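You operate a simulated robot arm through the tools that you are given. There is no shell and no other tool. Be economical: measure what you need, move in short steps, check, and stop when the job is done.

You are at the controls of a simulated two-armed robot. One attempt, no reset.

TASK
On the end bench top, fold the striped cloth in half and then in half again.

It is judged by the outcome, as a careful person would: the job done as asked, and still so three seconds after it is handed in. It fails if anything else is knocked over, pushed out of place, dropped, spilled or broken. Flat cloth is picked up by pressing the open fingertips on it (5 to 10 N) and closing them slowly along it; thin cloth reads only 2 to 8 mm in the jaws.

THE ROBOT
Two 7-joint arms with four-finger grippers on one trunk, on a base that drives. Base frame: it is fixed to the floor where the robot stands at the start and does not move with it; the origin is under the middle of the robot, x ahead of it, y to its left, z up; the surface under the hand at the start is at about z = 0.95. Readings come in m, rad, newtons and seconds.
The left shoulder is at the start at [0.04, 0.181, 1.154], the right one opposite. With the tool pointing down near the work surface each hand reaches from about 0.3 to 0.84 m from the robot's upright axis, wherever it stands, measured 20 degrees to its own side. Places, roughly: end bench top [0.7, 0, 0.8]. Payload 3.67 kg a hand.
Tool frame (each hand has its own): the origin (TCP) lies between the finger pads and is the grasp point; the fingertips stand 0.028 m ahead of it; z points along the fingers, y is the line along which they close. The gripper opens to 0.112 m. The gripper's body begins 0.073 m behind the TCP.
Orientation is that of the tool frame in the base frame, as a unit quaternion [x, y, z, w]. With the fingers straight down and closing along the base's y, the tool's x points along the base's -x, its y along +y and its z along -z.

THE INTERFACE
- The arms move only by the tool servo_tool. It takes "left_motion", "right_motion" or both (then of equal length, played together; a hand with none holds still); each is a list of rows, each an object (a shift or turn left out is 0, a gripper value left out holds the last) with "linear": the shift along the base's x, y, z in units of 100 mm (1.0 is 100 mm), a list of three; "angular": the turn, a rotation vector about the base's x, y, z in units of 60 degrees (1.0 is 60 degrees), a list of three; "fingers": the gripper command, from -1 (shut) to 1 (fully open), values between in proportion. In form: [{"linear": [x, y, z], "angular": [rx, ry, rz], "fingers": fingers}, ...]. A call has 1 to 10 rows; each row is the pose to reach, as a shift and turn from the pose commanded when the call began. A call with a number of a shift or a turn outside -1 to 1 is refused whole. A row lasts 0.2 s, in which the tool goes at most 0.05 m and 0.15 rad; a call with a longer step from one row to the next is refused whole, and so is a gripper value outside its range. A pose out of reach is approached as far as the arm can. The call stops where the force on the tool passes 40 N (or 10 N more than at its start, if that is more) or the arm is blocked; 0.2 s more then pass. The fingers move at their own pace and stop on an object; they squeeze with about 29 N. The grip force told is the motor's: it shows also when the fingers shut on nothing. Time passes only in rows, and 0.2 s behind the last, so rows that repeat a pose let the fingers close. The reply holds the time, the measured pose of the TCP, the force on the tool along the base axes, the opening and the grip force, in the units named above and with some noise, with the torque about the TCP (base axes, N m) and any sound that the robot's microphone picked up, and new pictures: "pictures" is both (left out), scene, wrist or none (wrist: the cameras of the hands that moved).
- Cameras (640 x 400 px; columns grow to the right, rows downward): "scene" is now at [0.1101, 0.0282, 1.3624]; the picture's right is [0.30, -0.96, 0.00], its down [-0.65, -0.20, -0.73] and it looks along [0.70, 0.22, -0.68] (base axes); focal length 252 px, centre (320, 200). "left" rides on the left gripper at [0.06, 0.018, -0.104] in its tool frame; the picture's right is [-0.29, 0.96, 0.00], its down [-0.80, -0.24, -0.55] and it looks along [-0.53, -0.16, 0.83] (tool axes); focal length 234 px, centre (320, 200). "right" rides on the right gripper at [0.06, -0.018, -0.104] in its tool frame; the picture's right is [0.29, 0.96, 0.00], its down [-0.80, 0.24, -0.55] and it looks along [-0.53, 0.16, 0.83] (tool axes); focal length 234 px, centre (320, 200). There is no depth. A picture from a camera that has moved, and an enlarged one, comes with that camera's place and axes in the base frame and with its lens. The place of the scene camera against the robot may be out by one fixed shift of up to 0.018 m in any direction.
- move_column(by): slides the trunk up (or, below 0, down) by that many m; the arms and the scene camera ride with it, the base frame stays. It gives what a move gives, with no picture.
- drive_base(legs): drives the robot by 1 to 6 legs, each [ahead, left, turn to the left] in m, m and rad, along the robot's own axes; the way and the turn of a leg run together, so that a leg with both is an arc; at most 1.5 m and 3.142 rad a leg. The arms and the cameras ride along, it lands a little off, and it stops where it bumps. It gives what a move gives, and a new picture of the scene camera.
- aim_head(pan, tilt): turns the head with the scene camera to pan (to the left, within 1.501 rad either way) and tilt (down, from -0.506 to 1.204), counted from straight ahead of the robot. It gives what a move gives, and a new picture of the scene camera.
- enlarge(camera, box): a new picture of the part [left, top, right, bottom] of that camera's present view, enlarged. No time passes.
- finish_job(): hands the job in; it is judged then, once.

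Work in short steps. Places have to be worked out from the pictures, the camera data and where the tool is seen: move nearer, look again, correct. Check each grasp and each placing, and mend what went wrong. You have 120 turns and 260 pictures in all, those below and enlarged ones among them. Open the grippers and draw the arms clear of the work before you hand the job in, unless the task says otherwise; then end with one line.

The tools are called as name(argument=value, ...) on one line, values as JSON. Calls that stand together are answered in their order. servo_tool: Moves the arms, as the interface text tells. Its arguments: {"type":"object","properties":{"left_motion":{"type":"array","items":{"type":"object","properties":{"linear":{"type":"array","items":{"type":"number"}},"angular":{"type":"array","items":{"type":"number"}},"fingers":{"type":"number"}}}},"right_motion":{"type":"array","items":{"type":"object","properties":{"linear":{"type":"array","items":{"type":"number"}},"angular":{"type":"array","items":{"type":"number"}},"fingers":{"type":"number"}}}},"pictures":{"type":"string","enum":["both","scene","wrist","none"]}},"required":[]} The other tools are called the same way: move_column (by) slides the trunk up or down; drive_base (legs) drives the base; aim_head (pan, tilt) turns the head that bears the scene camera; enlarge (camera, box) takes an enlarged picture of a part of a camera's view; finish_job () hands the job in.

At the start:

```text
clock: 0.0
left_position: [0.4804, 0.5113, 0.9969]
left_tcp_rot: [0.0, 1.0, 0.0, -0.001]
left_wrist_force: [-0.4, -0.5, 0.2]
left_ft_torque: [0.01, 0.03, -0.03]
left_finger_gap: 0.112
left_finger_force: 0.0
right_position: [0.4292, -0.013, 1.0807]
right_tcp_rot: [0.0, 1.0, 0.0, 0.0]
right_wrist_force: [-0.2, -0.5, -1.5]
right_ft_torque: [0.0, -0.01, 0.0]
right_finger_gap: 0.1119
right_finger_force: 0.0
trunk travel left (down, up): [-0.275, 0.239]
robot x, y, heading: [0.002, 0.0009, 0.003]
head pan, tilt: [0.3, 0.752]
```

scene: 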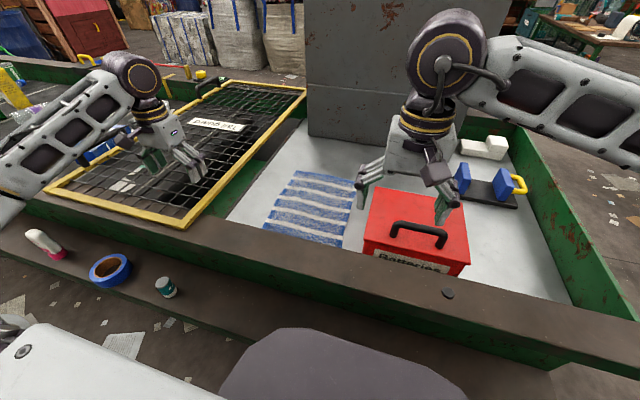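
right: 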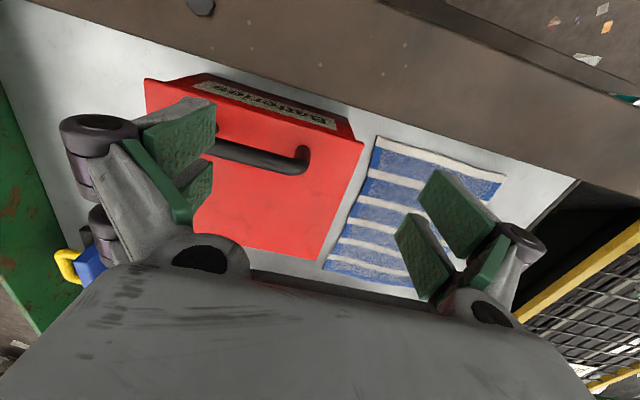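
left: 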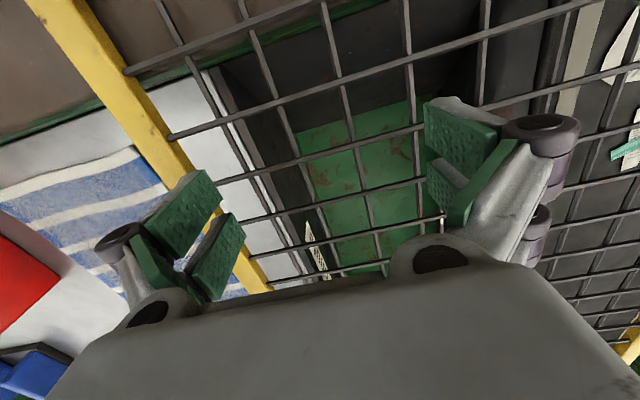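

I'll take a closer look at the cloth and what stands around it before moving.

enlarge(camera="scene", box=[220, 120, 540, 320])

enlarge(camera="right", box=[240, 80, 600, 305])

```text
2.00 times, centred on (380, 220) of scene
camera zoom: at [0.1101, 0.0282, 1.3624], right [0.3, -0.96, 0.0], down [-0.65, -0.2, -0.73], along [0.7, 0.22, -0.68], focal length 505 px, centre (200, 160)
```

zoom: 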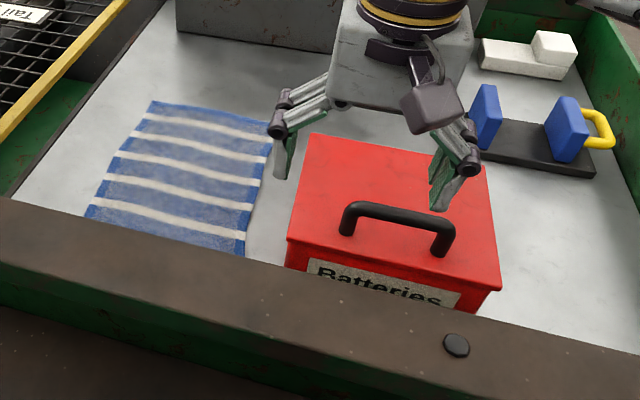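

```text
1.78 times, centred on (420, 192) of right
camera zoom: at [0.3679, -0.0308, 1.1849], right [-0.29, 0.96, 0.0], down [0.8, 0.24, 0.55], along [0.53, 0.16, -0.83], focal length 416 px, centre (142, 213)
```

zoom: 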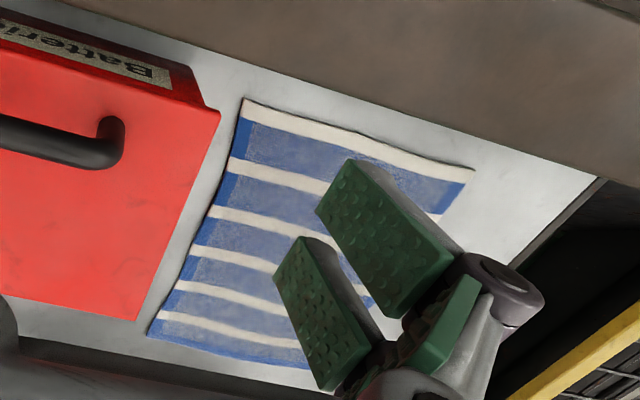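

The cloth lies at about x 0.46–0.81, y 0.10–0.355, z≈0.8. It sits in a tray between the box (left side y≈0.04, top z≈0.965), the grate (y≈0.43) and a front wall (x≈0.40, z≈0.96). I'll raise both hands and turn them to close along x, then drive left to centre on the cloth.

servo_tool(left_motion=[{"linear": [0, 0, 0.2], "angular": [0, 0, 0.14]}, {"linear": [0, 0, 0.5], "angular": [0, 0, 0.28]}, {"linear": [0, 0, 0.8], "angular": [0, 0, 0.42]}, {"linear": [0, 0, 1], "angular": [0, 0, 0.56]}, {"linear": [0, 0, 1], "angular": [0, 0, 0.7]}, {"linear": [0, 0, 1], "angular": [0, 0, 0.84]}, {"linear": [0, 0, 1], "angular": [0, 0, 0.95]}], right_motion=[{"linear": [0, 0, 0.1], "angular": [0, 0, -0.14]}, {"linear": [0, 0, 0.2], "angular": [0, 0, -0.28]}, {"linear": [0, 0, 0.3], "angular": [0, 0, -0.42]}, {"linear": [0, 0, 0.4], "angular": [0, 0, -0.56]}, {"linear": [0, 0, 0.4], "angular": [0, 0, -0.7]}, {"linear": [0, 0, 0.4], "angular": [0, 0, -0.84]}, {"linear": [0, 0, 0.4], "angular": [0, 0, -0.95]}], pictures="none")

servo_tool(left_motion=[{"angular": [0, 0, 0.14]}, {"angular": [0, 0, 0.28]}, {"angular": [0, 0, 0.42]}, {"angular": [0, 0, 0.55]}], right_motion=[{"angular": [0, 0, -0.14]}, {"angular": [0, 0, -0.28]}, {"angular": [0, 0, -0.42]}, {"angular": [0, 0, -0.55]}], pictures="none")

drive_base(legs=[[0, 0.22, 0]])

```text
clock: 1.6
left_position: [0.4801, 0.5106, 1.0972]
left_tcp_rot: [-0.479, 0.878, 0.0, 0.0]
left_wrist_force: [0.6, 0.2, 0.2]
left_ft_torque: [0.02, 0.0, -0.05]
left_finger_gap: 0.1124
left_finger_force: 0.1
right_position: [0.4286, -0.0143, 1.12]
right_tcp_rot: [0.479, 0.878, 0.0, 0.001]
right_wrist_force: [-0.4, 0.1, -0.2]
right_ft_torque: [0.03, 0.0, 0.03]
right_finger_gap: 0.112
right_finger_force: 0.0
trunk travel left (down, up): [-0.275, 0.239]
robot x, y, heading: [0.0005, 0.0017, -0.001]
head pan, tilt: [0.3, 0.752]
```

```text
clock: 2.6
left_position: [0.4794, 0.5116, 1.0983]
left_tcp_rot: [0.708, -0.706, 0.0, 0.0]
left_wrist_force: [-0.6, 1.1, -1.2]
left_ft_torque: [0.0, -0.02, 0.0]
left_finger_gap: 0.1118
left_finger_force: 0.1
right_position: [0.428, -0.0143, 1.1199]
right_tcp_rot: [0.708, 0.707, 0.0, 0.0]
right_wrist_force: [-0.3, 0.4, 0.4]
right_ft_torque: [-0.01, 0.01, -0.04]
right_finger_gap: 0.1121
right_finger_force: 0.1
trunk travel left (down, up): [-0.275, 0.239]
robot x, y, heading: [0.0006, -0.002, 0.005]
head pan, tilt: [0.3, 0.752]
```

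```text
clock: 4.3
left_position: [0.4799, 0.7274, 1.0974]
left_tcp_rot: [-0.706, 0.708, 0.0, 0.0]
left_wrist_force: [0.3, 0.3, 0.0]
left_ft_torque: [-0.02, 0.0, -0.06]
left_finger_gap: 0.1121
left_finger_force: 0.1
right_position: [0.4288, 0.2034, 1.1208]
right_tcp_rot: [0.707, 0.707, 0.0, 0.0]
right_wrist_force: [-1.2, 0.5, 1.0]
right_ft_torque: [-0.01, 0.02, -0.01]
right_finger_gap: 0.112
right_finger_force: 0.0
trunk travel left (down, up): [-0.275, 0.239]
robot x, y, heading: [-0.0021, 0.2182, -0.002]
head pan, tilt: [0.3, 0.752]
camera scene: at [0.1102, 0.2445, 1.3624], right [0.29, -0.96, 0.0], down [-0.65, -0.2, -0.73], along [0.7, 0.21, -0.68], focal length 252 px, centre (320, 200)
```

scene: 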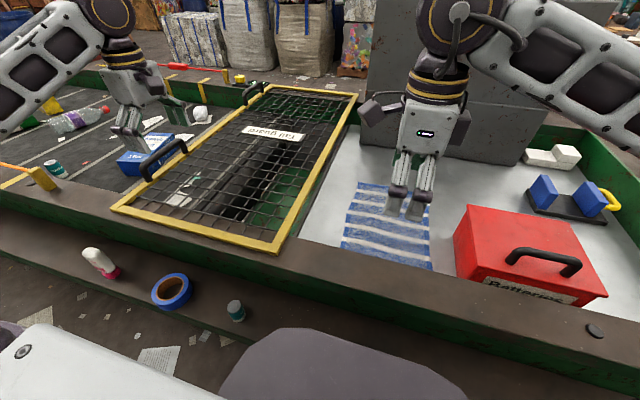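

The base is centred on the cloth. I'll bring both hands above it at a safe height in stages and aim the head at it.

servo_tool(left_motion=[{"linear": [0.2, -0.35, 0], "fingers": -0.28}, {"linear": [0.4, -0.7, 0]}, {"linear": [0.55, -0.97, 0]}], right_motion=[{"linear": [0.25, -0.07, 0], "fingers": -0.28}, {"linear": [0.5, -0.14, 0]}, {"linear": [0.68, -0.2, 0]}], pictures="none")

servo_tool(left_motion=[{"linear": [0.2, -0.35, 0], "fingers": -0.28}, {"linear": [0.4, -0.7, 0]}, {"linear": [0.55, -0.97, 0]}], right_motion=[{"linear": [0.25, -0.07, 0], "fingers": -0.28}, {"linear": [0.5, -0.14, 0]}, {"linear": [0.68, -0.2, 0]}], pictures="none")

servo_tool(left_motion=[{"linear": [0.2, -0.35, 0], "fingers": -0.28}, {"linear": [0.4, -0.7, 0]}, {"linear": [0.55, -0.97, 0]}], right_motion=[{"linear": [0.25, -0.07, 0], "fingers": -0.28}, {"linear": [0.5, -0.14, 0]}, {"linear": [0.68, -0.2, 0]}], pictures="none")

servo_tool(left_motion=[{"linear": [0.2, -0.35, 0], "fingers": -0.28}, {"linear": [0.4, -0.7, 0]}, {"linear": [0.55, -0.97, 0]}], right_motion=[{"linear": [0.25, -0.07, 0], "fingers": -0.28}, {"linear": [0.5, -0.14, 0]}, {"linear": [0.68, -0.2, 0]}], pictures="wrist")

aim_head(pan=0, tilt=0.8)

```text
clock: 5.1
left_position: [0.5367, 0.6287, 1.0977]
left_tcp_rot: [-0.707, 0.707, 0.001, 0.0]
left_wrist_force: [0.3, 0.6, -0.7]
left_ft_torque: [0.02, 0.01, 0.0]
left_finger_gap: 0.0403
left_finger_force: 0.1
right_position: [0.4973, 0.1817, 1.1192]
right_tcp_rot: [0.707, 0.707, 0.0, 0.0]
right_wrist_force: [0.7, -0.4, 0.4]
right_ft_torque: [0.05, -0.05, -0.02]
right_finger_gap: 0.0402
right_finger_force: 0.1
trunk travel left (down, up): [-0.275, 0.239]
robot x, y, heading: [-0.0006, 0.217, -0.003]
head pan, tilt: [0.3, 0.752]
```

```text
clock: 5.9
left_position: [0.5925, 0.5321, 1.0984]
left_tcp_rot: [0.708, -0.706, 0.001, 0.0]
left_wrist_force: [0.1, 0.4, 0.5]
left_ft_torque: [0.05, 0.01, -0.01]
left_finger_gap: 0.0406
left_finger_force: 0.0
right_position: [0.5663, 0.1612, 1.1193]
right_tcp_rot: [0.707, 0.708, 0.0, 0.0]
right_wrist_force: [0.0, -0.2, 0.4]
right_ft_torque: [0.02, 0.0, -0.02]
right_finger_gap: 0.0404
right_finger_force: 0.2
trunk travel left (down, up): [-0.275, 0.239]
robot x, y, heading: [-0.0024, 0.2156, -0.003]
head pan, tilt: [0.3, 0.752]
```

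```text
clock: 6.7
left_position: [0.6467, 0.4343, 1.0972]
left_tcp_rot: [0.707, -0.707, 0.0, 0.0]
left_wrist_force: [-0.3, 0.0, -0.4]
left_ft_torque: [0.02, 0.0, -0.01]
left_finger_gap: 0.0403
left_finger_force: 0.0
right_position: [0.6334, 0.141, 1.1191]
right_tcp_rot: [0.707, 0.707, 0.0, -0.001]
right_wrist_force: [-0.4, -0.2, -1.2]
right_ft_torque: [0.0, -0.01, -0.01]
right_finger_gap: 0.0404
right_finger_force: 0.1
trunk travel left (down, up): [-0.275, 0.239]
robot x, y, heading: [0.0005, 0.2119, -0.001]
head pan, tilt: [0.3, 0.752]
```

```text
clock: 7.5
left_position: [0.703, 0.3391, 1.0967]
left_tcp_rot: [0.707, -0.707, -0.001, -0.001]
left_wrist_force: [0.4, -1.0, -0.7]
left_ft_torque: [0.03, 0.04, -0.02]
left_finger_gap: 0.0401
left_finger_force: 0.0
right_position: [0.7016, 0.1204, 1.1197]
right_tcp_rot: [0.707, 0.707, 0.0, 0.001]
right_wrist_force: [0.5, 0.6, -0.3]
right_ft_torque: [0.01, -0.03, -0.05]
right_finger_gap: 0.0399
right_finger_force: 0.0
trunk travel left (down, up): [-0.275, 0.239]
robot x, y, heading: [0.0025, 0.2159, 0.002]
head pan, tilt: [0.3, 0.752]
camera right: at [0.6828, 0.1818, 1.224], right [0.96, 0.29, 0.0], down [0.24, -0.8, 0.55], along [0.16, -0.53, -0.83], focal length 234 px, centre (320, 200)
camera left: at [0.684, 0.2773, 1.2002], right [-0.96, 0.29, 0.0], down [0.24, 0.8, 0.55], along [0.16, 0.53, -0.83], focal length 234 px, centre (320, 200)
```

right: 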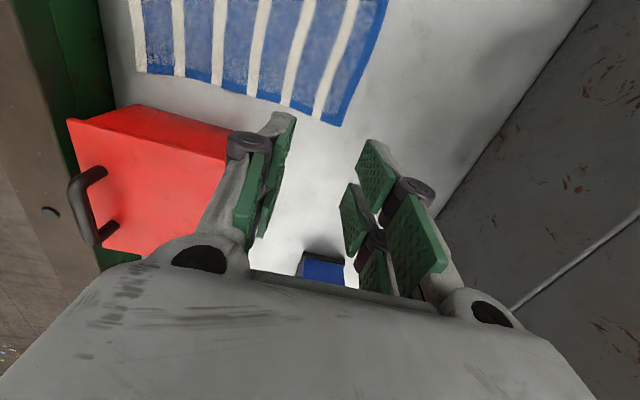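
left: 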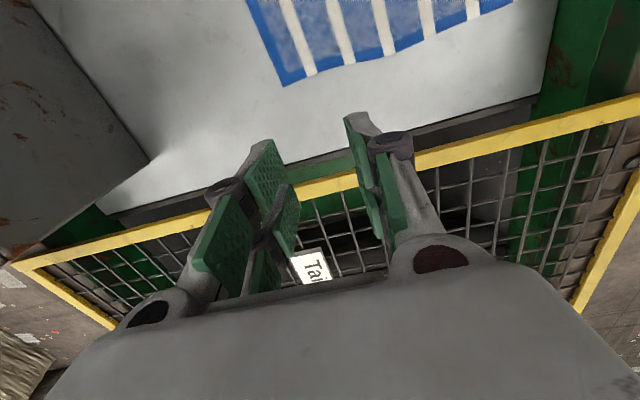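

```text
clock: 8.3
left_position: [0.7013, 0.3388, 1.0963]
left_tcp_rot: [-0.706, 0.708, 0.0, 0.0]
left_wrist_force: [-1.0, 0.2, 0.1]
left_ft_torque: [0.01, 0.0, -0.02]
left_finger_gap: 0.0399
left_finger_force: 0.1
right_position: [0.7013, 0.122, 1.1205]
right_tcp_rot: [0.708, 0.707, 0.0, 0.0]
right_wrist_force: [-0.3, -0.7, -0.1]
right_ft_torque: [0.0, -0.02, 0.01]
right_finger_gap: 0.0403
right_finger_force: 0.1
trunk travel left (down, up): [-0.275, 0.239]
robot x, y, heading: [0.0003, 0.2153, -0.0]
head pan, tilt: [0.0, 0.799]
camera scene: at [0.1118, 0.2198, 1.3585], right [0.0, -1.0, 0.0], down [-0.72, 0.0, -0.7], along [0.7, 0.0, -0.72], focal length 252 px, centre (320, 200)
```

scene: 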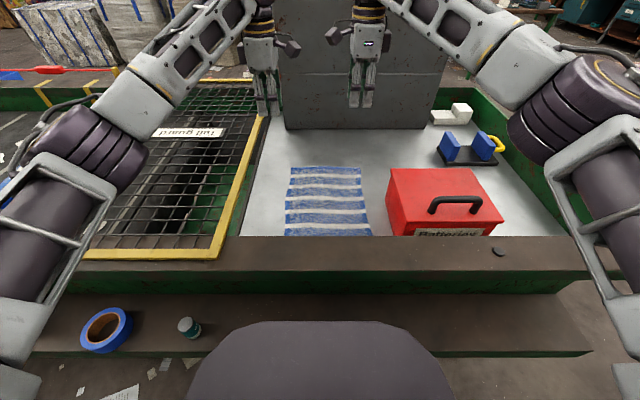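

Triangulating across views puts the table at z≈0.855 and the cloth at x 0.449–0.744, y 0.08–0.308. I'll position the hands over the far corners and descend to just above them, with the fingers open about 30 mm.

servo_tool(left_motion=[{"linear": [0.1, -0.24, 0], "fingers": -0.46}, {"linear": [0.1, -0.48, 0]}, {"linear": [0.1, -0.48, -0.4]}, {"linear": [0.1, -0.48, -0.75]}], right_motion=[{"linear": [0.1, -0.08, 0], "fingers": -0.46}, {"linear": [0.1, -0.14, -0.25]}, {"linear": [0.1, -0.14, -0.65]}, {"linear": [0.1, -0.14, -1.0]}], pictures="none")

servo_tool(left_motion=[{"linear": [0, 0, -0.4]}, {"linear": [0, 0, -0.8]}, {"linear": [0, 0, -0.96]}], right_motion=[{"linear": [0, 0, -0.4]}, {"linear": [0, 0, -0.8]}, {"linear": [0, 0, -0.96]}])

```text
clock: 9.3
left_position: [0.7127, 0.2877, 1.0218]
left_tcp_rot: [-0.707, 0.707, 0.0, -0.001]
left_wrist_force: [0.3, 0.9, 0.4]
left_ft_torque: [0.03, 0.01, 0.01]
left_finger_gap: 0.0302
left_finger_force: 0.1
right_position: [0.7114, 0.1073, 1.0185]
right_tcp_rot: [0.708, 0.706, -0.001, -0.001]
right_wrist_force: [0.0, 1.3, 0.4]
right_ft_torque: [0.02, 0.01, 0.0]
right_finger_gap: 0.0304
right_finger_force: 0.0
trunk travel left (down, up): [-0.275, 0.239]
robot x, y, heading: [0.0021, 0.219, -0.002]
head pan, tilt: [0.0, 0.799]
```

```text
clock: 10.1
left_position: [0.7161, 0.295, 0.9385]
left_tcp_rot: [0.708, -0.706, 0.006, -0.005]
left_wrist_force: [-0.7, 0.1, -0.2]
left_ft_torque: [0.0, 0.01, -0.02]
left_finger_gap: 0.0302
left_finger_force: 0.1
right_position: [0.7127, 0.1094, 0.9255]
right_tcp_rot: [0.707, 0.707, 0.0, 0.0]
right_wrist_force: [0.3, 0.3, 0.6]
right_ft_torque: [0.01, -0.01, -0.03]
right_finger_gap: 0.03
right_finger_force: 0.1
trunk travel left (down, up): [-0.275, 0.239]
robot x, y, heading: [-0.0007, 0.2143, 0.001]
head pan, tilt: [0.0, 0.799]
camera scene: at [0.1123, 0.2216, 1.3602], right [0.0, -1.0, 0.0], down [-0.72, 0.0, -0.7], along [0.7, 0.0, -0.72], focal length 252 px, centre (320, 200)
camera right: at [0.6932, 0.1704, 1.031], right [0.96, 0.29, 0.0], down [0.24, -0.8, 0.56], along [0.16, -0.53, -0.83], focal length 234 px, centre (320, 200)
camera left: at [0.6965, 0.2339, 1.0419], right [-0.96, 0.29, -0.02], down [0.23, 0.8, 0.56], along [0.17, 0.53, -0.83], focal length 234 px, centre (320, 200)
```

scene: 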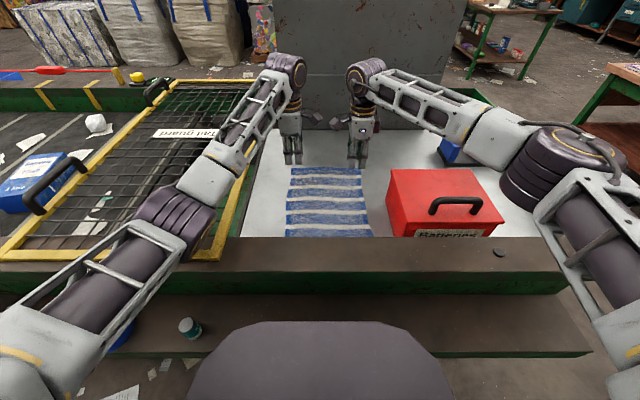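
right: 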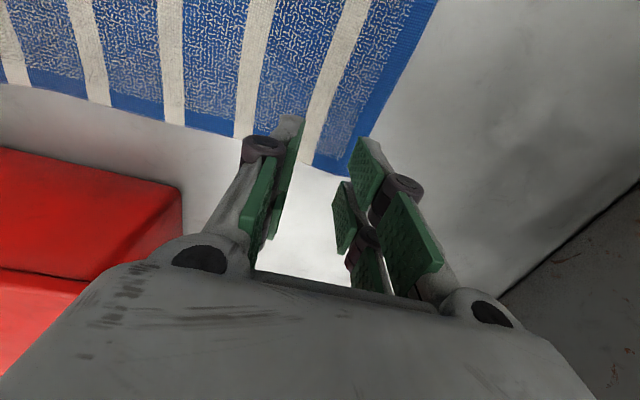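
left: 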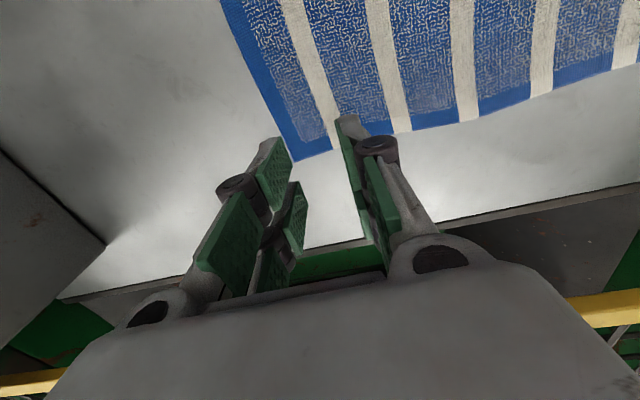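

The left hand stopped about 13 mm short and tilted slightly. I'll check whether its arm is touching the grate.

enlarge(camera="scene", box=[80, 40, 400, 280])

servo_tool(left_motion=[{"linear": [0, 0, 0]}, {"linear": [0, 0, 0]}], pictures="none")

```text
1.67 times, centred on (240, 160) of scene
camera zoom: at [0.1123, 0.2216, 1.3602], right [0.0, -1.0, 0.0], down [-0.72, 0.0, -0.7], along [0.7, 0.0, -0.72], focal length 421 px, centre (453, 267)
```

zoom: 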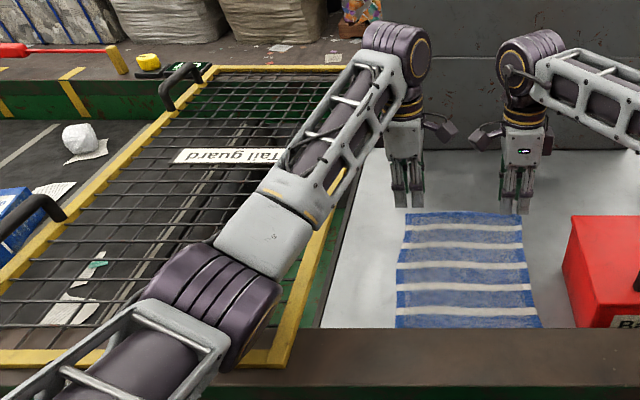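

```text
clock: 10.7
left_position: [0.7153, 0.2936, 0.9402]
left_tcp_rot: [0.707, -0.707, 0.007, -0.007]
left_wrist_force: [0.5, 0.1, 0.8]
left_ft_torque: [0.02, -0.02, 0.01]
left_finger_gap: 0.0303
left_finger_force: 0.0
right_position: [0.711, 0.1095, 0.9266]
right_tcp_rot: [0.708, 0.707, 0.0, 0.001]
right_wrist_force: [-0.7, 0.5, -0.1]
right_ft_torque: [0.02, 0.05, -0.01]
right_finger_gap: 0.0305
right_finger_force: 0.1
trunk travel left (down, up): [-0.275, 0.239]
robot x, y, heading: [0.0052, 0.2151, 0.003]
head pan, tilt: [0.0, 0.799]
```

The left elbow seems to be resting on the grate's corner. I'll raise both hands a little, then lift the trunk 0.14 m so the elbows ride higher.

servo_tool(left_motion=[{"linear": [0, 0, 0.3]}, {"linear": [0, 0, 0.6]}], right_motion=[{"linear": [0, 0, 0.3]}, {"linear": [0, 0, 0.6]}], pictures="none")

move_column(by=0.14)

servo_tool(left_motion=[{"linear": [0, 0, -0.4]}, {"linear": [0, 0, -0.8]}, {"linear": [0, 0, -1]}], right_motion=[{"linear": [0, 0, -0.4]}, {"linear": [0, 0, -0.8]}, {"linear": [0, 0, -1]}], pictures="scene")

```text
clock: 11.3
left_position: [0.7091, 0.289, 0.9852]
left_tcp_rot: [-0.706, 0.708, 0.001, -0.001]
left_wrist_force: [0.5, 0.5, 0.0]
left_ft_torque: [-0.01, -0.03, 0.02]
left_finger_gap: 0.0303
left_finger_force: 0.1
right_position: [0.7091, 0.1065, 0.9838]
right_tcp_rot: [0.708, 0.706, -0.001, 0.001]
right_wrist_force: [-0.2, -0.3, 0.3]
right_ft_torque: [0.0, -0.01, 0.01]
right_finger_gap: 0.0305
right_finger_force: 0.0
trunk travel left (down, up): [-0.275, 0.239]
robot x, y, heading: [0.0036, 0.2126, 0.001]
head pan, tilt: [0.0, 0.799]
```

```text
clock: 13.0
left_position: [0.7115, 0.2905, 1.1258]
left_tcp_rot: [-0.707, 0.707, -0.001, 0.0]
left_wrist_force: [-0.9, 0.2, -0.5]
left_ft_torque: [-0.01, 0.01, 0.01]
left_finger_gap: 0.03
left_finger_force: 0.1
right_position: [0.7122, 0.1089, 1.1225]
right_tcp_rot: [0.708, 0.706, 0.0, 0.0]
right_wrist_force: [0.0, 0.3, -1.1]
right_ft_torque: [-0.02, 0.0, 0.02]
right_finger_gap: 0.0304
right_finger_force: 0.1
trunk travel left (down, up): [-0.415, 0.099]
robot x, y, heading: [0.0035, 0.2204, -0.006]
head pan, tilt: [0.0, 0.799]
```

```text
clock: 13.8
left_position: [0.7114, 0.2905, 1.0285]
left_tcp_rot: [-0.707, 0.707, 0.0, -0.001]
left_wrist_force: [-0.1, 0.2, 1.0]
left_ft_torque: [0.03, -0.06, 0.01]
left_finger_gap: 0.0304
left_finger_force: 0.0
right_position: [0.7117, 0.1084, 1.0226]
right_tcp_rot: [0.708, 0.706, 0.0, 0.0]
right_wrist_force: [0.5, 0.2, 0.6]
right_ft_torque: [0.01, -0.02, 0.0]
right_finger_gap: 0.0304
right_finger_force: 0.0
trunk travel left (down, up): [-0.415, 0.099]
robot x, y, heading: [-0.0001, 0.217, -0.005]
head pan, tilt: [0.0, 0.799]
camera scene: at [0.1118, 0.2195, 1.4983], right [0.0, -1.0, 0.0], down [-0.72, 0.0, -0.7], along [0.7, 0.0, -0.72], focal length 252 px, centre (320, 200)
```

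scene: 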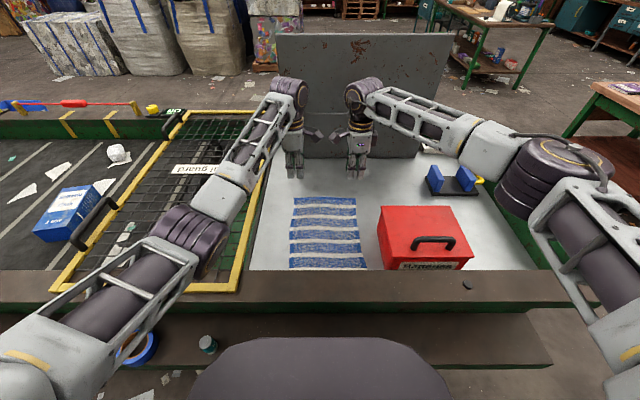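

The elbows are higher, but I want more margin for when the hands come back. I'll raise the trunk a further 0.09 m and descend.

move_column(by=0.09)

servo_tool(left_motion=[{"linear": [0, 0, -0.4]}, {"linear": [0, 0, -0.8]}, {"linear": [0, 0, -1]}], right_motion=[{"linear": [0, 0, -0.4]}, {"linear": [0, 0, -0.8]}, {"linear": [0, 0, -1]}], pictures="none")

servo_tool(left_motion=[{"linear": [0, 0, -0.4]}, {"linear": [0, 0, -0.8]}, {"linear": [0, 0, -1]}], right_motion=[{"linear": [0, 0, -0.4]}, {"linear": [0, 0, -0.8]}, {"linear": [0, 0, -0.95]}])

```text
clock: 15.0
left_position: [0.7113, 0.2897, 1.1171]
left_tcp_rot: [-0.706, 0.708, 0.0, 0.0]
left_wrist_force: [0.5, 0.8, -1.0]
left_ft_torque: [-0.02, 0.0, -0.01]
left_finger_gap: 0.0299
left_finger_force: 0.0
right_position: [0.7103, 0.1082, 1.1134]
right_tcp_rot: [0.707, 0.707, 0.001, 0.0]
right_wrist_force: [0.3, -0.5, -0.9]
right_ft_torque: [-0.03, 0.01, -0.02]
right_finger_gap: 0.0302
right_finger_force: 0.0
trunk travel left (down, up): [-0.505, 0.009]
robot x, y, heading: [0.0012, 0.2167, 0.002]
head pan, tilt: [0.0, 0.799]
```

```text
clock: 15.8
left_position: [0.7115, 0.2905, 1.0168]
left_tcp_rot: [-0.706, 0.708, 0.0, 0.0]
left_wrist_force: [-0.4, -0.1, 0.6]
left_ft_torque: [0.02, -0.04, -0.02]
left_finger_gap: 0.03
left_finger_force: 0.0
right_position: [0.7099, 0.1071, 1.0119]
right_tcp_rot: [0.709, 0.706, 0.0, -0.001]
right_wrist_force: [-0.8, -0.5, 0.5]
right_ft_torque: [0.0, 0.01, -0.01]
right_finger_gap: 0.0302
right_finger_force: 0.1
trunk travel left (down, up): [-0.505, 0.009]
robot x, y, heading: [-0.0039, 0.2162, -0.004]
head pan, tilt: [0.0, 0.799]
```

```text
clock: 16.6
left_position: [0.7102, 0.2899, 0.918]
left_tcp_rot: [-0.706, 0.708, -0.001, -0.001]
left_wrist_force: [-0.1, 0.2, -0.2]
left_ft_torque: [-0.04, 0.02, 0.0]
left_finger_gap: 0.0302
left_finger_force: 0.0
right_position: [0.7094, 0.1072, 0.9188]
right_tcp_rot: [0.708, 0.706, 0.0, 0.0]
right_wrist_force: [0.1, 0.8, 0.4]
right_ft_torque: [0.0, -0.01, 0.01]
right_finger_gap: 0.03
right_finger_force: 0.1
trunk travel left (down, up): [-0.505, 0.009]
robot x, y, heading: [-0.0023, 0.2171, -0.003]
head pan, tilt: [0.0, 0.799]
camera scene: at [0.1116, 0.2197, 1.5884], right [0.0, -1.0, 0.0], down [-0.72, 0.0, -0.7], along [0.7, 0.0, -0.72], focal length 252 px, centre (320, 200)
camera right: at [0.691, 0.1686, 1.0221], right [0.96, 0.29, 0.0], down [0.24, -0.8, 0.55], along [0.16, -0.53, -0.83], focal length 234 px, centre (320, 200)
camera left: at [0.6924, 0.2291, 1.0208], right [-0.96, 0.29, 0.0], down [0.24, 0.8, 0.55], along [0.16, 0.53, -0.83], focal length 234 px, centre (320, 200)
```

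scene: 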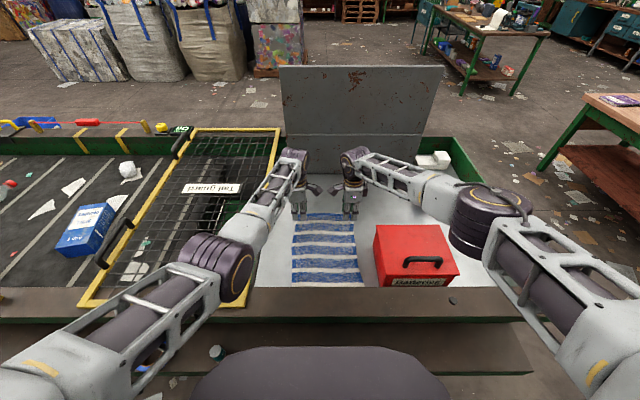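
right: 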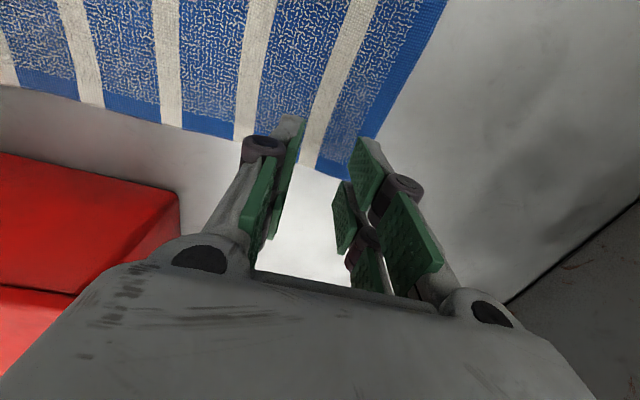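
left: 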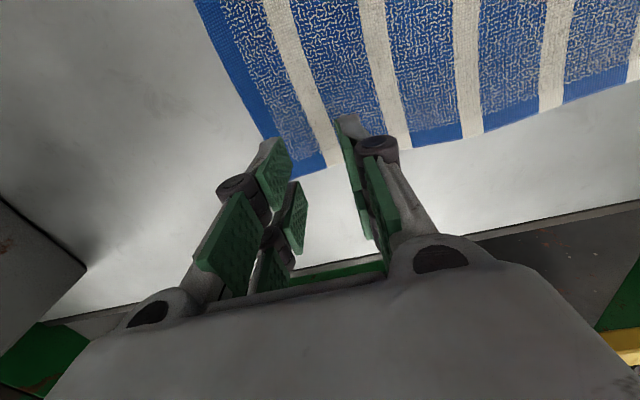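

Both hands are over the far corners and tracking well. I'll press down gently and read the forces.

servo_tool(left_motion=[{"linear": [0, 0, -0.15]}, {"linear": [0, 0, -0.25]}, {"linear": [0, 0, -0.3]}, {"linear": [0, 0, -0.34]}, {"linear": [0, 0, -0.36]}], right_motion=[{"linear": [0, 0, -0.15]}, {"linear": [0, 0, -0.25]}, {"linear": [0, 0, -0.3]}, {"linear": [0, 0, -0.34]}, {"linear": [0, 0, -0.36]}], pictures="none")

```text
clock: 17.8
left_position: [0.7103, 0.2896, 0.8812]
left_tcp_rot: [-0.707, 0.707, 0.0, 0.0]
left_wrist_force: [1.9, 0.1, 2.5]
left_ft_torque: [0.0, -0.02, -0.03]
left_finger_gap: 0.03
left_finger_force: 0.0
right_position: [0.7102, 0.108, 0.8824]
right_tcp_rot: [0.708, 0.706, 0.0, 0.0]
right_wrist_force: [0.0, 0.0, 0.5]
right_ft_torque: [-0.01, -0.01, -0.01]
right_finger_gap: 0.0303
right_finger_force: 0.1
trunk travel left (down, up): [-0.505, 0.009]
robot x, y, heading: [0.0007, 0.2189, -0.003]
head pan, tilt: [0.0, 0.799]
```

Contact is just starting on the left. I'll press slightly more in 1–2 mm steps.

servo_tool(left_motion=[{"linear": [0, 0, -0.01]}, {"linear": [0, 0, -0.02]}], right_motion=[{"linear": [0, 0, -0.015]}, {"linear": [0, 0, -0.03]}], pictures="none")

```text
clock: 18.4
left_position: [0.7117, 0.2896, 0.8817]
left_tcp_rot: [-0.707, 0.707, 0.0, 0.0]
left_wrist_force: [-0.8, 0.9, 6.7]
left_ft_torque: [0.03, -0.02, 0.0]
left_finger_gap: 0.0304
left_finger_force: 0.0
right_position: [0.7089, 0.1076, 0.8799]
right_tcp_rot: [0.708, 0.707, 0.0, 0.0]
right_wrist_force: [0.2, -1.5, 9.7]
right_ft_torque: [0.05, -0.04, -0.01]
right_finger_gap: 0.0301
right_finger_force: 0.1
trunk travel left (down, up): [-0.505, 0.009]
robot x, y, heading: [-0.0031, 0.2143, -0.002]
head pan, tilt: [0.0, 0.799]
```

The forces are 6.7 N and 9.7 N, within the range. I'll close slowly along the cloth.

servo_tool(left_motion=[{"fingers": -0.52}, {"fingers": -0.58}, {"fingers": -0.64}, {"fingers": -0.7}, {"fingers": -0.76}, {"fingers": -0.82}, {"fingers": -0.88}, {"fingers": -0.94}, {"fingers": -1}, {"fingers": -1}], right_motion=[{"fingers": -0.52}, {"fingers": -0.58}, {"fingers": -0.64}, {"fingers": -0.7}, {"fingers": -0.76}, {"fingers": -0.82}, {"fingers": -0.88}, {"fingers": -0.94}, {"fingers": -1}, {"fingers": -1}], pictures="wrist")

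```text
clock: 20.6
left_position: [0.7108, 0.2892, 0.8802]
left_tcp_rot: [-0.706, 0.708, 0.0, 0.0]
left_wrist_force: [0.2, -0.4, 4.3]
left_ft_torque: [0.0, 0.0, 0.02]
left_finger_gap: 0.0045
left_finger_force: 29.2
right_position: [0.71, 0.1081, 0.8802]
right_tcp_rot: [0.708, 0.706, 0.001, 0.0]
right_wrist_force: [-0.6, 1.9, 5.4]
right_ft_torque: [0.04, 0.01, -0.03]
right_finger_gap: 0.004
right_finger_force: 29.1
trunk travel left (down, up): [-0.505, 0.009]
robot x, y, heading: [0.0005, 0.218, -0.003]
head pan, tilt: [0.0, 0.799]
camera right: at [0.6906, 0.169, 0.9843], right [0.96, 0.29, 0.0], down [0.24, -0.8, 0.55], along [0.16, -0.53, -0.83], focal length 234 px, centre (320, 200)
camera left: at [0.6925, 0.2291, 0.9835], right [-0.96, 0.29, 0.0], down [0.24, 0.8, 0.55], along [0.16, 0.53, -0.83], focal length 234 px, centre (320, 200)
```

right: 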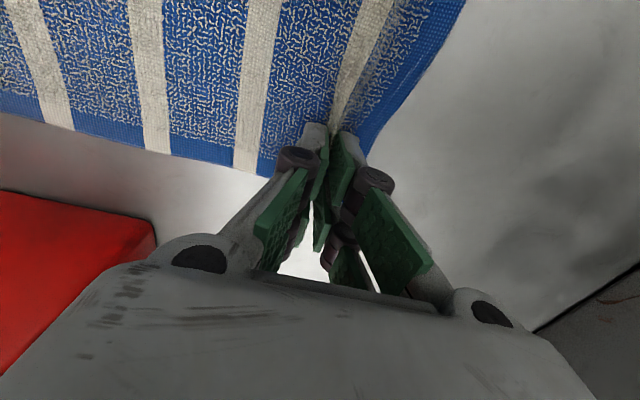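
left: 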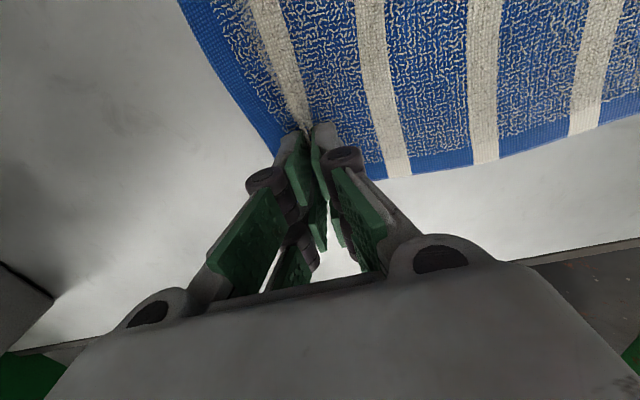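

Both grips read 4–4.5 mm, so cloth is held. I'll lift slightly and drag the cloth 55 mm away from the front wall to give the fold room.

servo_tool(left_motion=[{"linear": [0, 0, 0.05]}, {"linear": [0.1, 0, 0.1]}, {"linear": [0.22, 0, 0.1]}, {"linear": [0.34, 0, 0.1]}, {"linear": [0.46, 0, 0.1]}, {"linear": [0.55, 0, 0.1]}], right_motion=[{"linear": [0, 0, 0.05]}, {"linear": [0.1, 0, 0.1]}, {"linear": [0.22, 0, 0.1]}, {"linear": [0.34, 0, 0.1]}, {"linear": [0.46, 0, 0.1]}, {"linear": [0.55, 0, 0.1]}])

```text
clock: 22.0
left_position: [0.7277, 0.2961, 0.9062]
left_tcp_rot: [-0.706, 0.708, -0.001, -0.002]
left_wrist_force: [0.2, -8.6, -0.1]
left_ft_torque: [-0.19, -0.04, 0.02]
left_finger_gap: 0.0041
left_finger_force: 28.8
left hand out of reach, approached as far as the arm can: row 2, 3, 4, 5, 6
right_position: [0.7307, 0.1076, 0.8981]
right_tcp_rot: [0.707, 0.707, 0.0, -0.001]
right_wrist_force: [0.2, 9.7, 0.5]
right_ft_torque: [0.24, -0.01, -0.01]
right_finger_gap: 0.0039
right_finger_force: 29.1
right hand out of reach, approached as far as the arm can: row 3, 4, 5, 6
trunk travel left (down, up): [-0.505, 0.009]
robot x, y, heading: [-0.0014, 0.2142, -0.0]
head pan, tilt: [0.0, 0.799]
camera scene: at [0.112, 0.2194, 1.5884], right [0.0, -1.0, 0.0], down [-0.72, 0.0, -0.7], along [0.7, 0.0, -0.72], focal length 252 px, centre (320, 200)
camera right: at [0.7119, 0.1673, 1.0035], right [0.96, 0.29, 0.0], down [0.24, -0.8, 0.55], along [0.16, -0.53, -0.83], focal length 234 px, centre (320, 200)
camera left: at [0.7092, 0.2363, 1.0095], right [-0.96, 0.29, 0.0], down [0.24, 0.8, 0.55], along [0.16, 0.53, -0.83], focal length 234 px, centre (320, 200)
```

scene: 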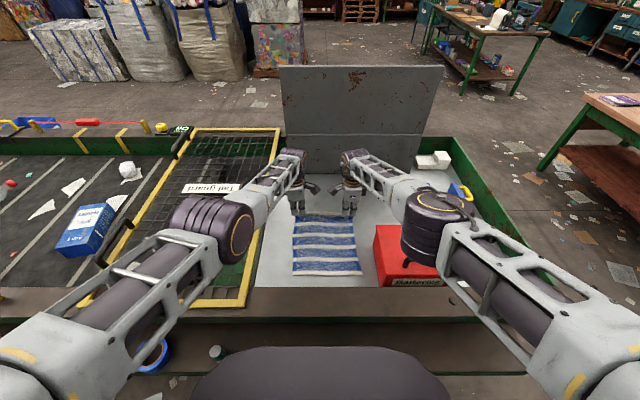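
right: 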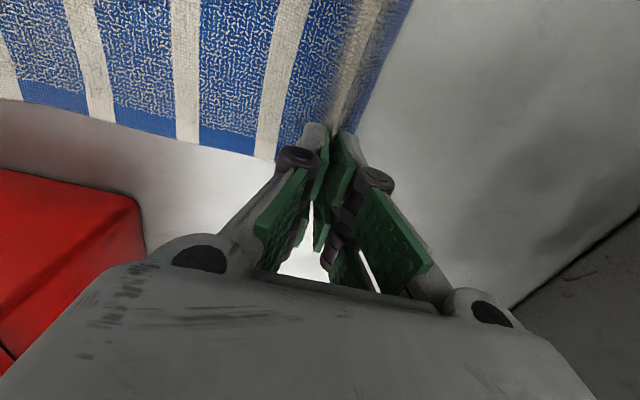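
left: 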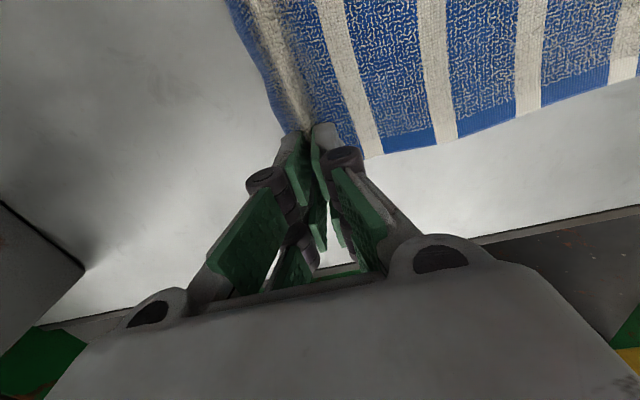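

The hands are at their reach limit here, so no more dragging. The pinch ridge would leave a curled hem if I just flipped it over. Instead I'll lift the whole cloth until it hangs, lay the lower half toward me, then lay the upper half back over it, moving away from me.

servo_tool(left_motion=[{"linear": [-0.1, -0.03, 0.2]}, {"linear": [-0.2, -0.06, 0.4]}, {"linear": [-0.3, -0.06, 0.6]}, {"linear": [-0.3, -0.06, 0.8]}, {"linear": [-0.3, -0.06, 1]}], right_motion=[{"linear": [-0.1, 0, 0.2]}, {"linear": [-0.2, 0, 0.4]}, {"linear": [-0.3, 0, 0.6]}, {"linear": [-0.3, 0, 0.8]}, {"linear": [-0.3, 0, 1]}])

```text
clock: 22.4
left_position: [0.6984, 0.2817, 0.8947]
left_tcp_rot: [-0.702, 0.712, 0.021, -0.023]
left_wrist_force: [3.2, -15.5, 2.5]
left_ft_torque: [-0.33, -0.12, 0.1]
left_finger_gap: 0.0042
left_finger_force: 29.4
right_position: [0.7282, 0.0889, 0.9113]
right_tcp_rot: [0.725, 0.689, 0.0, -0.002]
right_wrist_force: [-3.6, 14.2, -0.7]
right_ft_torque: [0.35, 0.07, 0.12]
right_finger_gap: 0.004
right_finger_force: 29.1
trunk travel left (down, up): [-0.505, 0.009]
robot x, y, heading: [0.0003, 0.2119, -0.002]
head pan, tilt: [0.0, 0.799]
stopped in row 1 (left hand): the force on the tool passed its limit at 43 N (the readings are from after the stop); the commanded pose is now the measured one
camera scene: at [0.111, 0.2156, 1.5884], right [0.0, -1.0, 0.0], down [-0.72, 0.0, -0.7], along [0.7, 0.0, -0.72], focal length 252 px, centre (320, 200)
camera right: at [0.7137, 0.1499, 1.0152], right [0.97, 0.24, 0.0], down [0.2, -0.81, 0.55], along [0.13, -0.54, -0.83], focal length 234 px, centre (320, 200)
camera left: at [0.6868, 0.2225, 1.0], right [-0.95, 0.3, 0.06], down [0.28, 0.8, 0.53], along [0.12, 0.53, -0.84], focal length 234 px, centre (320, 200)
```

scene: 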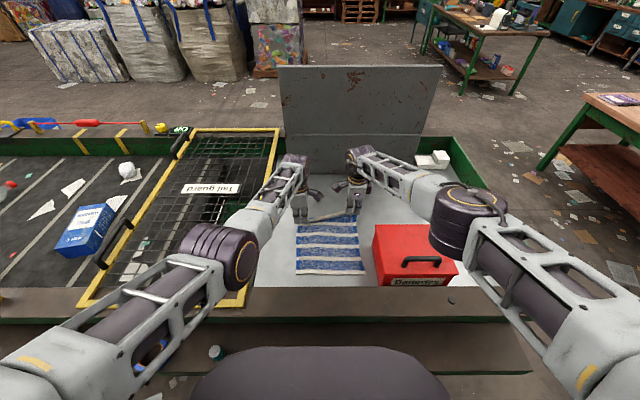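
right: 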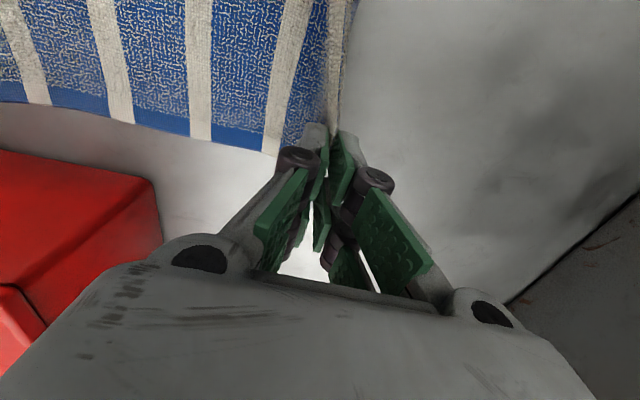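
left: 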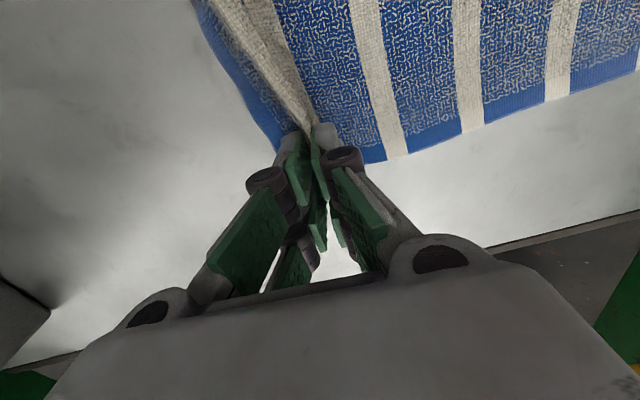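

The hands got yanked out of square when an unreachable command reset. I'll relax the cloth tension by bringing both hands back to x≈0.695, the right spacing and square orientation.

servo_tool(left_motion=[{"linear": [0, 0.0, 0.05], "angular": [0, -0.03, 0.005]}, {"linear": [-0.02, 0.02, 0.1], "angular": [0, -0.059, 0.013]}, {"linear": [-0.03, 0.03, 0.15], "angular": [0, -0.059, 0.013]}], right_motion=[{"linear": [-0.12, 0.07, 0], "angular": [0, 0, 0.025]}, {"linear": [-0.24, 0.14, 0], "angular": [0, 0, 0.049]}, {"linear": [-0.33, 0.17, 0], "angular": [0, 0, 0.049]}], pictures="none")

```text
clock: 23.2
left_position: [0.6953, 0.2924, 0.9085]
left_tcp_rot: [0.708, -0.706, -0.001, 0.001]
left_wrist_force: [-0.8, -2.4, -1.1]
left_ft_torque: [-0.04, 0.06, -0.03]
left_finger_gap: 0.0039
left_finger_force: 28.5
right_position: [0.6973, 0.1025, 0.9104]
right_tcp_rot: [0.709, 0.706, -0.003, 0.002]
right_wrist_force: [0.1, 2.7, 0.4]
right_ft_torque: [0.04, -0.02, -0.01]
right_finger_gap: 0.004
right_finger_force: 28.7
trunk travel left (down, up): [-0.505, 0.009]
robot x, y, heading: [0.0011, 0.2158, 0.003]
head pan, tilt: [0.0, 0.799]
```

The hands are square again with about 2.5 N tension. I'll lift 100 mm, then continue to hanging height.

servo_tool(left_motion=[{"linear": [0, -0.03, 0.2]}, {"linear": [0, -0.03, 0.4]}, {"linear": [0, -0.03, 0.6]}, {"linear": [0, -0.03, 0.8]}, {"linear": [0, -0.03, 1]}], right_motion=[{"linear": [0, 0.03, 0.2]}, {"linear": [0, 0.03, 0.4]}, {"linear": [0, 0.03, 0.6]}, {"linear": [0, 0.03, 0.8]}, {"linear": [0, 0.03, 1]}], pictures="none")

servo_tool(left_motion=[{"linear": [0, 0, 0.2]}, {"linear": [0, 0, 0.4]}, {"linear": [0, 0, 0.6]}, {"linear": [0, 0, 0.8]}, {"linear": [0, 0, 1]}], right_motion=[{"linear": [0, 0, 0.2]}, {"linear": [0, 0, 0.4]}, {"linear": [0, 0, 0.6]}, {"linear": [0, 0, 0.8]}, {"linear": [0, 0, 1]}], pictures="scene")

```text
clock: 24.4
left_position: [0.6957, 0.2879, 1.0083]
left_tcp_rot: [0.708, -0.706, -0.001, 0.002]
left_wrist_force: [-0.1, -0.5, -0.4]
left_ft_torque: [0.0, 0.02, -0.01]
left_finger_gap: 0.0041
left_finger_force: 29.0
right_position: [0.6979, 0.1062, 1.0106]
right_tcp_rot: [0.708, 0.706, -0.002, 0.001]
right_wrist_force: [-0.6, 0.8, 0.3]
right_ft_torque: [0.0, -0.03, -0.03]
right_finger_gap: 0.004
right_finger_force: 28.7
trunk travel left (down, up): [-0.505, 0.009]
robot x, y, heading: [0.0015, 0.2143, -0.001]
head pan, tilt: [0.0, 0.799]
```

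```text
clock: 25.6
left_position: [0.6953, 0.288, 1.108]
left_tcp_rot: [0.708, -0.706, -0.002, 0.002]
left_wrist_force: [-0.5, 0.7, 1.0]
left_ft_torque: [0.0, 0.03, 0.0]
left_finger_gap: 0.0039
left_finger_force: 29.0
right_position: [0.6967, 0.1073, 1.112]
right_tcp_rot: [0.708, 0.706, -0.002, 0.001]
right_wrist_force: [0.4, 0.0, -0.3]
right_ft_torque: [0.02, -0.02, -0.04]
right_finger_gap: 0.0039
right_finger_force: 28.6
trunk travel left (down, up): [-0.505, 0.009]
robot x, y, heading: [-0.0025, 0.2105, -0.002]
head pan, tilt: [0.0, 0.799]
camera scene: at [0.1112, 0.2194, 1.5884], right [0.0, -1.0, 0.0], down [-0.72, 0.0, -0.7], along [0.7, 0.0, -0.72], focal length 252 px, centre (320, 200)
```

scene: 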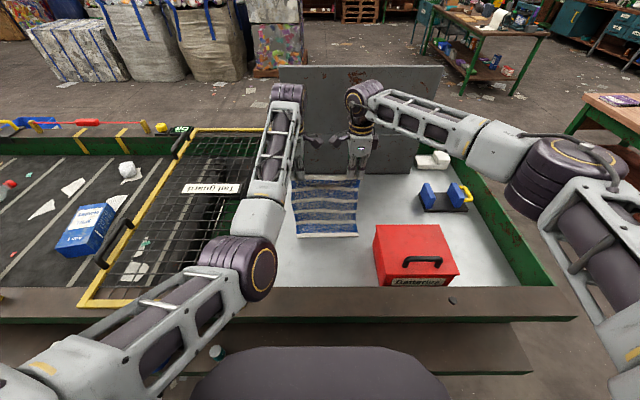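

The cloth is nearly hanging. I'll lift a further 60 mm so it clears and hangs freely.

servo_tool(left_motion=[{"linear": [0, 0, 0.2]}, {"linear": [0, 0, 0.4]}, {"linear": [0, 0, 0.6]}, {"linear": [0, 0, 0.6]}, {"linear": [0, 0, 0.6]}, {"linear": [0, 0, 0.6]}], right_motion=[{"linear": [0, 0, 0.2]}, {"linear": [0, 0, 0.4]}, {"linear": [0, 0, 0.6]}, {"linear": [0, 0, 0.6]}, {"linear": [0, 0, 0.6]}, {"linear": [0, 0, 0.6]}])

```text
clock: 27.0
left_position: [0.7076, 0.2938, 1.1633]
left_tcp_rot: [0.711, -0.703, -0.001, 0.001]
left_wrist_force: [-0.4, -1.6, -0.2]
left_ft_torque: [-0.05, 0.04, 0.0]
left_finger_gap: 0.0039
left_finger_force: 29.1
left hand out of reach, approached as far as the arm can: row 3, 4, 5, 6
right_position: [0.6981, 0.1065, 1.1694]
right_tcp_rot: [0.709, 0.705, -0.002, 0.001]
right_wrist_force: [0.2, 1.6, 0.0]
right_ft_torque: [0.04, -0.01, -0.03]
right_finger_gap: 0.0038
right_finger_force: 28.9
trunk travel left (down, up): [-0.505, 0.009]
robot x, y, heading: [0.0018, 0.2138, 0.002]
head pan, tilt: [0.0, 0.799]
camera scene: at [0.1123, 0.2195, 1.5883], right [0.0, -1.0, 0.0], down [-0.72, 0.0, -0.7], along [0.7, 0.0, -0.72], focal length 252 px, centre (320, 200)
camera right: at [0.68, 0.1682, 1.2747], right [0.96, 0.28, 0.0], down [0.24, -0.8, 0.56], along [0.16, -0.54, -0.83], focal length 234 px, centre (320, 200)
camera left: at [0.6904, 0.233, 1.2666], right [-0.96, 0.28, 0.0], down [0.23, 0.8, 0.56], along [0.15, 0.53, -0.83], focal length 234 px, centre (320, 200)
```

scene: 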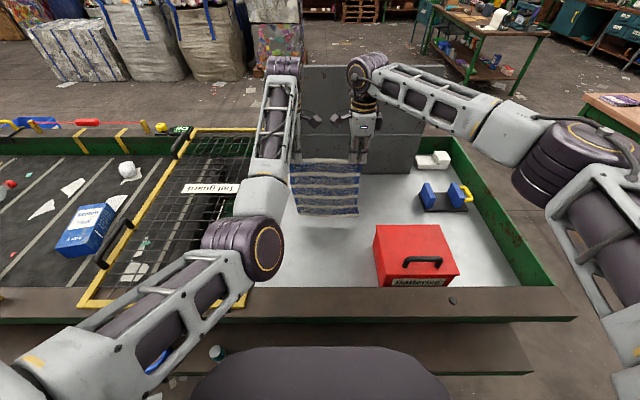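
right: 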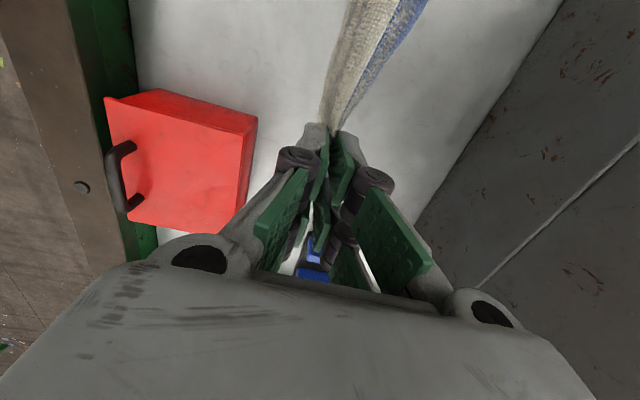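
left: 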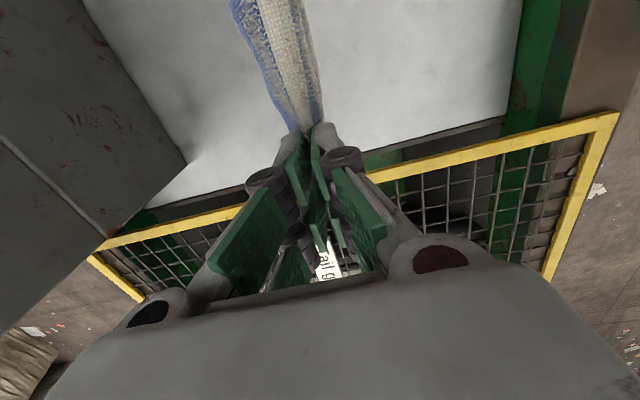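

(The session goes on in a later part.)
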